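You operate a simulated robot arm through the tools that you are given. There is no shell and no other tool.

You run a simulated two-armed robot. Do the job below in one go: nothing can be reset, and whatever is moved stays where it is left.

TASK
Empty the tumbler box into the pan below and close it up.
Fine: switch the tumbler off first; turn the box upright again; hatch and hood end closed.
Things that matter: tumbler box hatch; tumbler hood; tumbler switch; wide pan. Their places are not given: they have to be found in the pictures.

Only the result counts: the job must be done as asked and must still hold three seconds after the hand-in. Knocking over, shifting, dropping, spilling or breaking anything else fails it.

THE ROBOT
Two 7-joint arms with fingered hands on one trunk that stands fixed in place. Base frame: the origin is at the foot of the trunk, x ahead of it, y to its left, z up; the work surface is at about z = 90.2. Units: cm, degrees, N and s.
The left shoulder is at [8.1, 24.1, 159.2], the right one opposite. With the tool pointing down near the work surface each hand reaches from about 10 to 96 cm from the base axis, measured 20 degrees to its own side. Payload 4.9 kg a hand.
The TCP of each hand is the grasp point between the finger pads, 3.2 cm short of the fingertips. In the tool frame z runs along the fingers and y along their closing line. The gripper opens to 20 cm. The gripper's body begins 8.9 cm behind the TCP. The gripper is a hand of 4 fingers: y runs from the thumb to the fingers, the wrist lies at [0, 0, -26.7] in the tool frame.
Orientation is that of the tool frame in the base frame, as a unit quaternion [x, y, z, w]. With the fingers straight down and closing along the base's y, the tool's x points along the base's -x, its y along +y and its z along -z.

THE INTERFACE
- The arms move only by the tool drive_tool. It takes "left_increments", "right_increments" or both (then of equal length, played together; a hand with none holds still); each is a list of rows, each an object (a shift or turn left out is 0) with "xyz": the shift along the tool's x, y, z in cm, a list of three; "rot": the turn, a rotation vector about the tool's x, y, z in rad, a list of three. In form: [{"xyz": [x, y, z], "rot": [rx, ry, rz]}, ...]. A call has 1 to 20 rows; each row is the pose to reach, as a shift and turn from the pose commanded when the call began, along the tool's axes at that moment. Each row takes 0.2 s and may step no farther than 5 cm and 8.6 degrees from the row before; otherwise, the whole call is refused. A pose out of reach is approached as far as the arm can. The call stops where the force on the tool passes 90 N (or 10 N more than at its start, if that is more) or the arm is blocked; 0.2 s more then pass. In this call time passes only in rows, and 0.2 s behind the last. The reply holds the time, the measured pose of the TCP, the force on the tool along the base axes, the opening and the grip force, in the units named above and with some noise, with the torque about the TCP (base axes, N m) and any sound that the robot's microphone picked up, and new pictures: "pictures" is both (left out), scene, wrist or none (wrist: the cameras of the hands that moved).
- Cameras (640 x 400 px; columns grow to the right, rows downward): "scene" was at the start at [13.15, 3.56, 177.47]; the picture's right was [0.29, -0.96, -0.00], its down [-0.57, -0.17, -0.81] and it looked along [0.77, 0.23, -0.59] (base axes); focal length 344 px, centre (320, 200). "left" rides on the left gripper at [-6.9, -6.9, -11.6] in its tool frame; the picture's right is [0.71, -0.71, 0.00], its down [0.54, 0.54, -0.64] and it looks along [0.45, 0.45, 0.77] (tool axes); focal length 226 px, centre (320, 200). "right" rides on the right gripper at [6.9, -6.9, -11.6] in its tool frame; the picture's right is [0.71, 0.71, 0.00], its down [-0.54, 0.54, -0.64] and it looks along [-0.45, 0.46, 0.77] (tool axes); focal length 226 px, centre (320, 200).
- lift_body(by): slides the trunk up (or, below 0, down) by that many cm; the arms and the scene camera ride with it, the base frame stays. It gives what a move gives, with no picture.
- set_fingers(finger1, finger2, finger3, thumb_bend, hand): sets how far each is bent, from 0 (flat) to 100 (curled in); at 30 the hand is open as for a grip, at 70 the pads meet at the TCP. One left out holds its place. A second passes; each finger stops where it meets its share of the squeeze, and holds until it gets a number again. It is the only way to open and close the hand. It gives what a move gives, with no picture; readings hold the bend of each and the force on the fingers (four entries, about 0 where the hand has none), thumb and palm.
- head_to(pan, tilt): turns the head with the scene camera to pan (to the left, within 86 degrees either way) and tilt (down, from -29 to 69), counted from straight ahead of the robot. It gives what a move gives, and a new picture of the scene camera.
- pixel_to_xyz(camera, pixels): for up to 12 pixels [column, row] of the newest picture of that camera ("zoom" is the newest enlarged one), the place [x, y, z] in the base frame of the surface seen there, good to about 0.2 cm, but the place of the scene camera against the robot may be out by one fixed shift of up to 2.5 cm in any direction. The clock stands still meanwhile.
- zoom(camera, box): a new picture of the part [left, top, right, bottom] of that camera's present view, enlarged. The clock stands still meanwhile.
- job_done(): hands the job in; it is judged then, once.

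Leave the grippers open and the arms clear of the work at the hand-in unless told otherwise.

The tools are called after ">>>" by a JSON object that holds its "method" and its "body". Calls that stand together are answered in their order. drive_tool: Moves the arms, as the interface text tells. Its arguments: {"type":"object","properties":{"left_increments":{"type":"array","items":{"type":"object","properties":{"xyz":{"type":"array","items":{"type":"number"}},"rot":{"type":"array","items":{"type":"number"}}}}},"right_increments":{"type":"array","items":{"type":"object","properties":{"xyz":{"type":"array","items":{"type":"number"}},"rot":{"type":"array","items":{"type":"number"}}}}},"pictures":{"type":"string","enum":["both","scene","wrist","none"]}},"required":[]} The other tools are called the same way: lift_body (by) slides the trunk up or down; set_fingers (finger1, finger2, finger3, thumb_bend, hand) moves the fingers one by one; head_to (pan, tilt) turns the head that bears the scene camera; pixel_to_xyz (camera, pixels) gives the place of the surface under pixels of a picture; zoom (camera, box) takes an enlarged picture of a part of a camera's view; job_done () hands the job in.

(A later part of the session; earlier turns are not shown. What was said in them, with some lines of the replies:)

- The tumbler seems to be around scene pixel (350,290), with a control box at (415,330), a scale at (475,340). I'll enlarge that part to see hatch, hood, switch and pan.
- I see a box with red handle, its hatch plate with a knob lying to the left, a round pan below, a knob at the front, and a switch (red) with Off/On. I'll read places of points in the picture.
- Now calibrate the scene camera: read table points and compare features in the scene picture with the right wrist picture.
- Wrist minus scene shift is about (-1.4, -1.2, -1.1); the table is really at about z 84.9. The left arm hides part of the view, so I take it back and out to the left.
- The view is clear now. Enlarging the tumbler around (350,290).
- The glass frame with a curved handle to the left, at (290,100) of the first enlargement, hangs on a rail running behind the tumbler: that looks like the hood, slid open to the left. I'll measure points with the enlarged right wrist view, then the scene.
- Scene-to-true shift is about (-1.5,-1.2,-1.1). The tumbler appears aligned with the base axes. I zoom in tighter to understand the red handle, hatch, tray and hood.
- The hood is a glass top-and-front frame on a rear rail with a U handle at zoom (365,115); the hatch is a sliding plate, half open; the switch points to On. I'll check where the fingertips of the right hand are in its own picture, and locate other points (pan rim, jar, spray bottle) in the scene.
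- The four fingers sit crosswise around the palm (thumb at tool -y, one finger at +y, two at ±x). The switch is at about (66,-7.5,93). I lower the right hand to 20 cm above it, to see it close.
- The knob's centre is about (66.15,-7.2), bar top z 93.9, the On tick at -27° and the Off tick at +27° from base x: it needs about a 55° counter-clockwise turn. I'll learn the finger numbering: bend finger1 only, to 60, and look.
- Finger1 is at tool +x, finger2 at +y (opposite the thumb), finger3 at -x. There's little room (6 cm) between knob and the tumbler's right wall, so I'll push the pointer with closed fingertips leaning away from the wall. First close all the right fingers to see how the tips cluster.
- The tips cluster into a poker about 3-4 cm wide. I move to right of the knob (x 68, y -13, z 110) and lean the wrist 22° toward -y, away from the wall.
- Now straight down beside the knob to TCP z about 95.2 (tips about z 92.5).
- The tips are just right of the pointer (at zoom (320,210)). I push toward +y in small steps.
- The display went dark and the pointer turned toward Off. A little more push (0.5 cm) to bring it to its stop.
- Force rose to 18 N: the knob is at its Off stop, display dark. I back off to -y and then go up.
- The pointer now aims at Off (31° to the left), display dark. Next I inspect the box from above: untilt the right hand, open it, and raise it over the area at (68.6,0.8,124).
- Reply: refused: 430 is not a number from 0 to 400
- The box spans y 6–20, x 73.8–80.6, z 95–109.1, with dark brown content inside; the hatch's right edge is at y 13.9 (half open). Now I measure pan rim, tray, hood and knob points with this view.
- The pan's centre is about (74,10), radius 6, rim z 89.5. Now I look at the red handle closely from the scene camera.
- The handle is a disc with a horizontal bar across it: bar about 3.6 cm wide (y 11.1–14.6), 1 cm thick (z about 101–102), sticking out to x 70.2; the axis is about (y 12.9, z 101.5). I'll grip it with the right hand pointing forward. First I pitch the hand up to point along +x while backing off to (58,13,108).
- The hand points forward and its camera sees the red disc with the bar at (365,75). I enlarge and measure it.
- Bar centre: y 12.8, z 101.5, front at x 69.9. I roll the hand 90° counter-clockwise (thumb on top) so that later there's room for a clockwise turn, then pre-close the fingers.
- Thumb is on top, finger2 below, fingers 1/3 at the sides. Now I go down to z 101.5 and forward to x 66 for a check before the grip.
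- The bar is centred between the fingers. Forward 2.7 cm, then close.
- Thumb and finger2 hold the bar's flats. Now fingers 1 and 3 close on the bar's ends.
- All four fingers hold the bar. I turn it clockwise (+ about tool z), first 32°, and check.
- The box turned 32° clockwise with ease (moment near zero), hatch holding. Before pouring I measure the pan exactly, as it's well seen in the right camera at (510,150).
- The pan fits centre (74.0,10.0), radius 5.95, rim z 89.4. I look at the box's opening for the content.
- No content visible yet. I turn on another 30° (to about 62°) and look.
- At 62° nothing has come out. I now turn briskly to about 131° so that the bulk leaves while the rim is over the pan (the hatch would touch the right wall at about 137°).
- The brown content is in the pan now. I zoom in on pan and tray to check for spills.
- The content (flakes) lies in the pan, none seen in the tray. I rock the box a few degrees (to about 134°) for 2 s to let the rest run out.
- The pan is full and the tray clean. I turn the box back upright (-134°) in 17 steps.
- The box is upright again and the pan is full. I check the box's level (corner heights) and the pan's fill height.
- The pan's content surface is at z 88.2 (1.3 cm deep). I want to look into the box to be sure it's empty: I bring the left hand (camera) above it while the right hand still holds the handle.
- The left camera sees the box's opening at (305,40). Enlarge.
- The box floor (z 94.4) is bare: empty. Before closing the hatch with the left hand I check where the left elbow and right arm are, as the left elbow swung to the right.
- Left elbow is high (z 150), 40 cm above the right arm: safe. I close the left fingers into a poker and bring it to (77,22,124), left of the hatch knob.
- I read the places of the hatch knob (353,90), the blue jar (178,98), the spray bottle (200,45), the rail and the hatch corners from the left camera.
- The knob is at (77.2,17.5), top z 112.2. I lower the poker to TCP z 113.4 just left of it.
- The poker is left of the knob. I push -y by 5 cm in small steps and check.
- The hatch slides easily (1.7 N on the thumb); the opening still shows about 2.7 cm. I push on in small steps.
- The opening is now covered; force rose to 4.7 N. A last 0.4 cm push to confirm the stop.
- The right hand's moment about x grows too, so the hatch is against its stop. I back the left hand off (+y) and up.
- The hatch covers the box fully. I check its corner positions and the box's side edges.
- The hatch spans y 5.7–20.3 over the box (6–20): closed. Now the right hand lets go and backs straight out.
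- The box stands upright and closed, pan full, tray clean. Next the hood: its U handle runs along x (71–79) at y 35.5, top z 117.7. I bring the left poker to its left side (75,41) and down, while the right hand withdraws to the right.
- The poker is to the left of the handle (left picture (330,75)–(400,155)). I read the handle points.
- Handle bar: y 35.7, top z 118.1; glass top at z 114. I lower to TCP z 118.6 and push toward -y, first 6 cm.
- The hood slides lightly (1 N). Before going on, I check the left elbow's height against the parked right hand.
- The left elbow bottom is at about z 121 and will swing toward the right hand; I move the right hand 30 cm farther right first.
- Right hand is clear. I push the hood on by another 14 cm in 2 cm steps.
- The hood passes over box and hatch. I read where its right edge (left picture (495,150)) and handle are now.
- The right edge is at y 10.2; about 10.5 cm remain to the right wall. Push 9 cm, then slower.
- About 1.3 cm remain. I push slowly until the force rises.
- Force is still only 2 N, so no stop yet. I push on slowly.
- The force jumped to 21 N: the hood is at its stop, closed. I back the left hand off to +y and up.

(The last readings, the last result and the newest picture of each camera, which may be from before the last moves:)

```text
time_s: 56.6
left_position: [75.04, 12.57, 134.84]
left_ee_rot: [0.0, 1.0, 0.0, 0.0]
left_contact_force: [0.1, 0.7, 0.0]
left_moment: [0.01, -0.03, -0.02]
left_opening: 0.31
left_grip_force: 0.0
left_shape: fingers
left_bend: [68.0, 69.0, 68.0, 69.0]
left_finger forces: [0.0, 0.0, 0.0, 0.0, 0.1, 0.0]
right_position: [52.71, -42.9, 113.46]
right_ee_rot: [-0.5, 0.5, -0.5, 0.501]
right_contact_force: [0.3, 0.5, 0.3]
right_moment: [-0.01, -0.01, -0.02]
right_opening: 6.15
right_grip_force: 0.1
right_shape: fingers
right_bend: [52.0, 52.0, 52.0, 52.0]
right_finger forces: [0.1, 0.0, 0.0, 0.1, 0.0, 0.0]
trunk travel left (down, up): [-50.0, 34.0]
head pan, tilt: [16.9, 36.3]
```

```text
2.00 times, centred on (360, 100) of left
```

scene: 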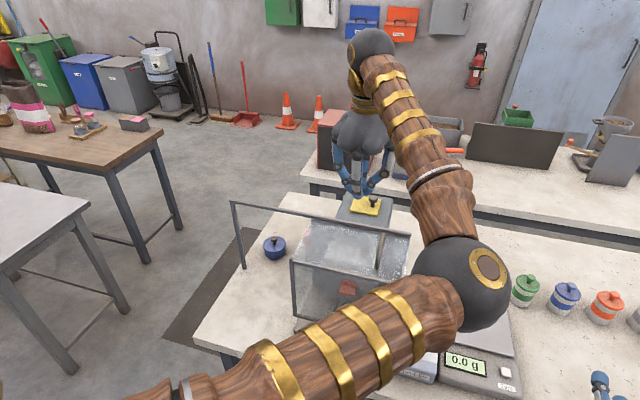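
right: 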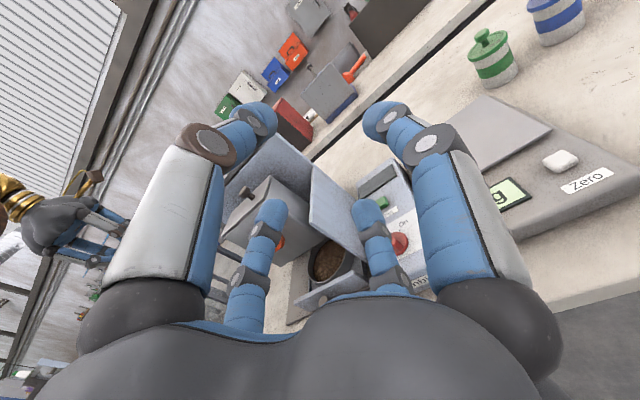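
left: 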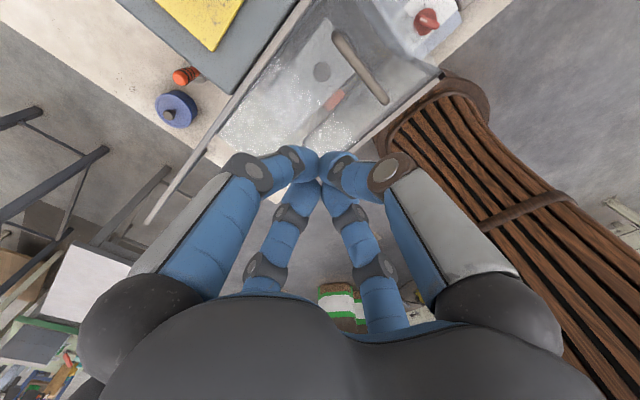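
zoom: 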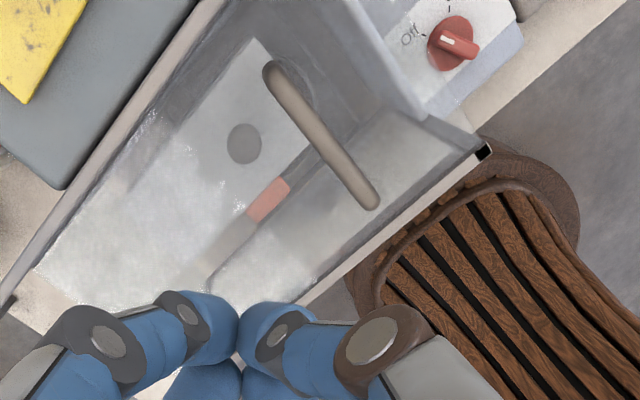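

The hood covers the tumbler, its right edge at the right wall. I take the left arm back to its earlier place, clear of the work.

>>> {"method": "drive_tool", "body": {"left_increments": [{"xyz": [2.9, 3.6, -3]}, {"xyz": [5.8, 7.2, -5]}, {"xyz": [8.7, 10.8, -6.7]}, {"xyz": [11.7, 14.5, -6.7]}, {"xyz": [14.6, 18.1, -6.7]}, {"xyz": [17.6, 21.7, -6.7]}, {"xyz": [20.5, 25.3, -6.7]}, {"xyz": [23.4, 28.9, -6.7]}, {"xyz": [26.4, 32.5, -6.7]}, {"xyz": [29.3, 36.1, -6.7]}, {"xyz": [32.2, 39.8, -6.7]}, {"xyz": [35.1, 43.4, -6.7]}, {"xyz": [38, 47, -6.7]}, {"xyz": [41, 50.6, -6.7]}], "pictures": "scene"}}

>>> {"method": "set_fingers", "body": {"hand": "left", "finger1": 30, "finger2": 30, "finger3": 30, "thumb_bend": 30}}

>>> {"method": "set_fingers", "body": {"hand": "right", "finger1": 30, "finger2": 30, "finger3": 30, "thumb_bend": 30}}

>>> {"method": "zoom", "body": {"camera": "scene", "box": [200, 180, 460, 390]}}

```text
refused: row 1 steps farther than a row can; nothing moved
```

```text
time_s: 57.6
left_position: [75.18, 12.51, 134.61]
left_ee_rot: [0.0, 1.0, 0.001, -0.001]
left_contact_force: [-0.5, -0.5, 0.1]
left_moment: [0.01, 0.0, 0.0]
left_opening: 13.98
left_grip_force: 0.0
left_shape: fingers
left_bend: [30.0, 30.0, 30.0, 30.0]
left_finger forces: [0.0, 0.0, 0.1, 0.0, 0.1, 0.0]
right_position: [52.76, -42.94, 113.46]
right_ee_rot: [0.499, -0.5, 0.501, -0.5]
right_contact_force: [0.0, -0.3, 0.2]
right_moment: [0.02, -0.01, 0.0]
right_opening: 6.16
right_grip_force: 0.0
right_shape: fingers
right_bend: [52.0, 52.0, 52.0, 52.0]
right_finger forces: [0.0, 0.0, 0.0, 0.1, 0.0, 0.0]
trunk travel left (down, up): [-50.0, 34.0]
head pan, tilt: [16.9, 36.3]
```

```text
time_s: 58.6
left_position: [75.24, 12.51, 134.79]
left_ee_rot: [0.0, 1.0, -0.001, 0.0]
left_contact_force: [0.2, 0.4, 0.1]
left_moment: [-0.02, 0.0, 0.0]
left_opening: 13.99
left_grip_force: 0.0
left_shape: fingers
left_bend: [30.0, 30.0, 30.0, 30.0]
left_finger forces: [0.0, 0.0, 0.0, 0.0, 0.0, 0.1]
right_position: [52.74, -42.97, 113.37]
right_ee_rot: [-0.5, 0.5, -0.5, 0.5]
right_contact_force: [0.5, 0.0, 0.4]
right_moment: [0.01, 0.02, -0.03]
right_opening: 13.98
right_grip_force: 0.1
right_shape: fingers
right_bend: [30.0, 30.0, 30.0, 30.0]
right_finger forces: [0.0, 0.1, 0.0, 0.0, 0.0, 0.1]
trunk travel left (down, up): [-50.0, 34.0]
head pan, tilt: [16.9, 36.3]
```

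```text
1.90 times, centred on (330, 285) of scene
```

zoom: 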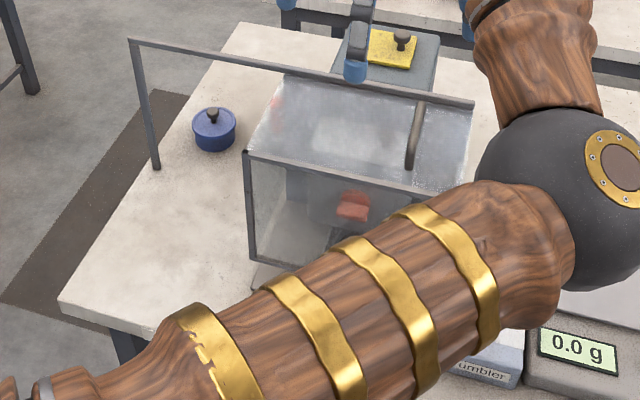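

The move was refused (first step over 5 cm); nothing moved. I repeat it with smaller steps.

>>> {"method": "drive_tool", "body": {"left_increments": [{"xyz": [2, 2.5, -2.5]}, {"xyz": [4.5, 5.5, -4.5]}, {"xyz": [7.2, 9, -6]}, {"xyz": [10, 12.6, -6.7]}, {"xyz": [12.9, 16.2, -6.7]}, {"xyz": [15.8, 19.8, -6.7]}, {"xyz": [18.7, 23.4, -6.7]}, {"xyz": [21.6, 27, -6.7]}, {"xyz": [24.5, 30.6, -6.7]}, {"xyz": [27.4, 34.2, -6.7]}, {"xyz": [30.3, 37.8, -6.7]}, {"xyz": [33.2, 41.4, -6.7]}, {"xyz": [36.1, 45, -6.7]}, {"xyz": [39, 48.6, -6.7]}, {"xyz": [41, 50.6, -6.7]}], "pictures": "scene"}}

>>> {"method": "zoom", "body": {"camera": "scene", "box": [220, 190, 460, 390]}}

>>> {"method": "zoom", "body": {"camera": "scene", "box": [280, 210, 440, 370]}}

```text
time_s: 61.8
left_position: [34.22, 63.26, 141.27]
left_ee_rot: [0.0, 1.0, -0.001, 0.0]
left_contact_force: [0.2, 1.1, 0.4]
left_moment: [0.0, -0.01, 0.01]
left_opening: 13.96
left_grip_force: 0.2
left_shape: fingers
left_bend: [30.0, 30.0, 30.0, 30.0]
left_finger forces: [0.0, 0.1, 0.0, 0.0, 0.0, 0.0]
right_position: [52.74, -42.84, 113.57]
right_ee_rot: [0.499, -0.5, 0.501, -0.5]
right_contact_force: [-0.4, 0.2, 0.0]
right_moment: [-0.03, 0.02, -0.03]
right_opening: 13.98
right_grip_force: 0.0
right_shape: fingers
right_bend: [30.0, 30.0, 30.0, 30.0]
right_finger forces: [0.0, 0.1, 0.1, 0.0, 0.1, 0.0]
trunk travel left (down, up): [-50.0, 34.0]
head pan, tilt: [16.9, 36.3]
```

scene: 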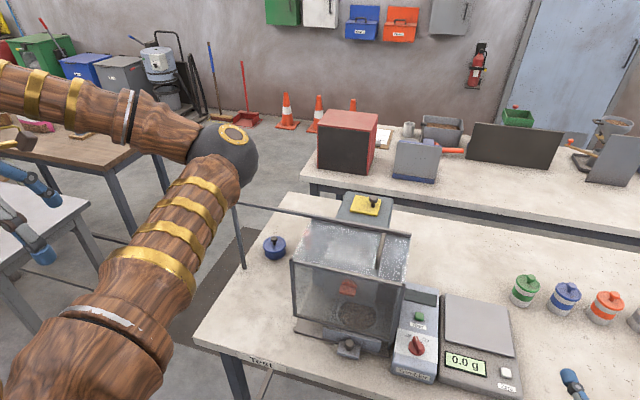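

```text
2.00 times, centred on (340, 290) of scene
```

zoom: 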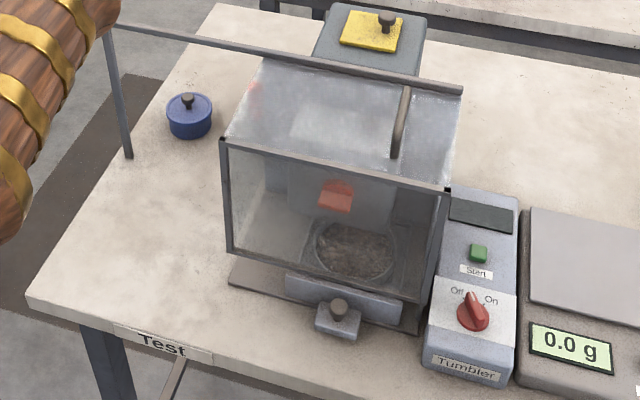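

```text
2.50 times, centred on (360, 290) of scene
```

zoom: 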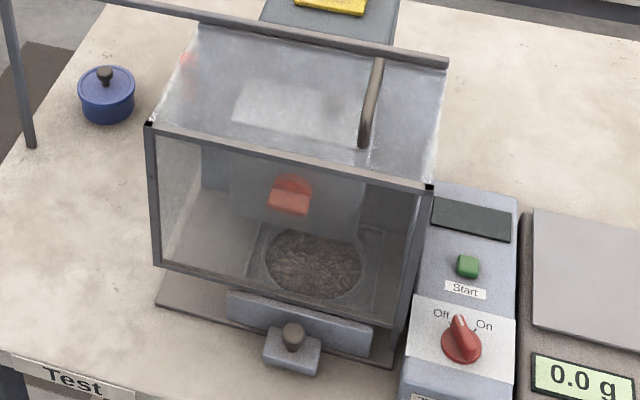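

Everything looks right: switch Off with dark display, hood closed, hatch shut, pan full. I check through the glass that the box is level and the hatch still in place.

>>> {"method": "zoom", "body": {"camera": "scene", "box": [325, 240, 385, 300]}}

>>> {"method": "pixel_to_xyz", "body": {"camera": "zoom", "pixels": [[200, 330], [300, 345], [210, 318], [305, 330], [150, 130], [250, 150], [400, 180], [250, 300], [100, 250], [450, 290]]}}

```text
6.67 times, centred on (355, 270) of scene
```

zoom: 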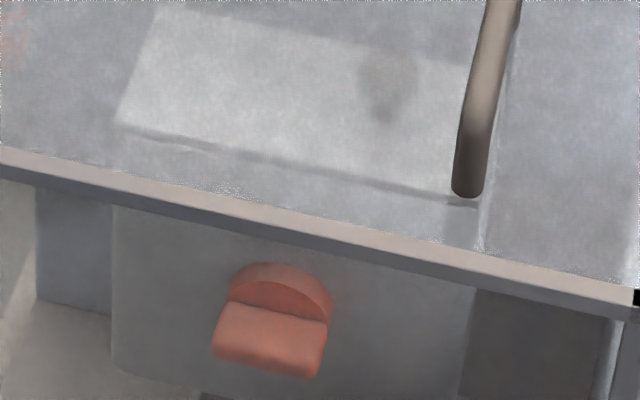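

```text
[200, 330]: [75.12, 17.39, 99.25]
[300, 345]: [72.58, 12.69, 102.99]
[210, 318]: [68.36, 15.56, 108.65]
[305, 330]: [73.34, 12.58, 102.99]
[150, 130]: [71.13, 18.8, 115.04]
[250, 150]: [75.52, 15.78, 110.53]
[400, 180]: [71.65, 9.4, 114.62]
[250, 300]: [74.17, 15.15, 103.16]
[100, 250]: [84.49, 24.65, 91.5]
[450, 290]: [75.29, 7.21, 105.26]
```

>>> {"method": "pixel_to_xyz", "body": {"camera": "zoom", "pixels": [[232, 325], [240, 335], [260, 330], [290, 340], [310, 335], [120, 300], [470, 310]]}}

```text
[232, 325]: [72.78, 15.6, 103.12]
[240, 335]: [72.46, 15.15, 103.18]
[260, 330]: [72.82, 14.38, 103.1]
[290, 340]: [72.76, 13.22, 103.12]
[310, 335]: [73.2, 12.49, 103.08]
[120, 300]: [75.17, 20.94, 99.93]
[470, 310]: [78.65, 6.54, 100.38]
```

The bar's top is level (z 103.08–103.18 across), so the box is upright. The switch is off, hatch and hood are closed, the content is in the pan, both hands are open and clear. I hand in.

>>> {"method": "job_done", "body": {}}

```text
The job is handed in.
```

The tumbler box is emptied into the pan and closed up, and the job is handed in. I haven't seen the judging result.

- **Switch:** I turned it to Off first, and its display went dark.
- **Emptying:** I turned the box about 134° over the pan; past roughly 137° the open hatch would have met the right wall. The part of the box floor I could see was bare afterwards. The part under the hatch plate I could not see. The pan is filled, and no content showed in the tray.
- **Box:** It is upright again; the handle bar reads level end to end.
- **Hatch and hood:** The hatch covers the whole box and the hood is pushed to its stop.
- **Arms:** Both hands are open and clear of the work. I saw nothing else knocked or moved, and the scale still reads 0.0 g.
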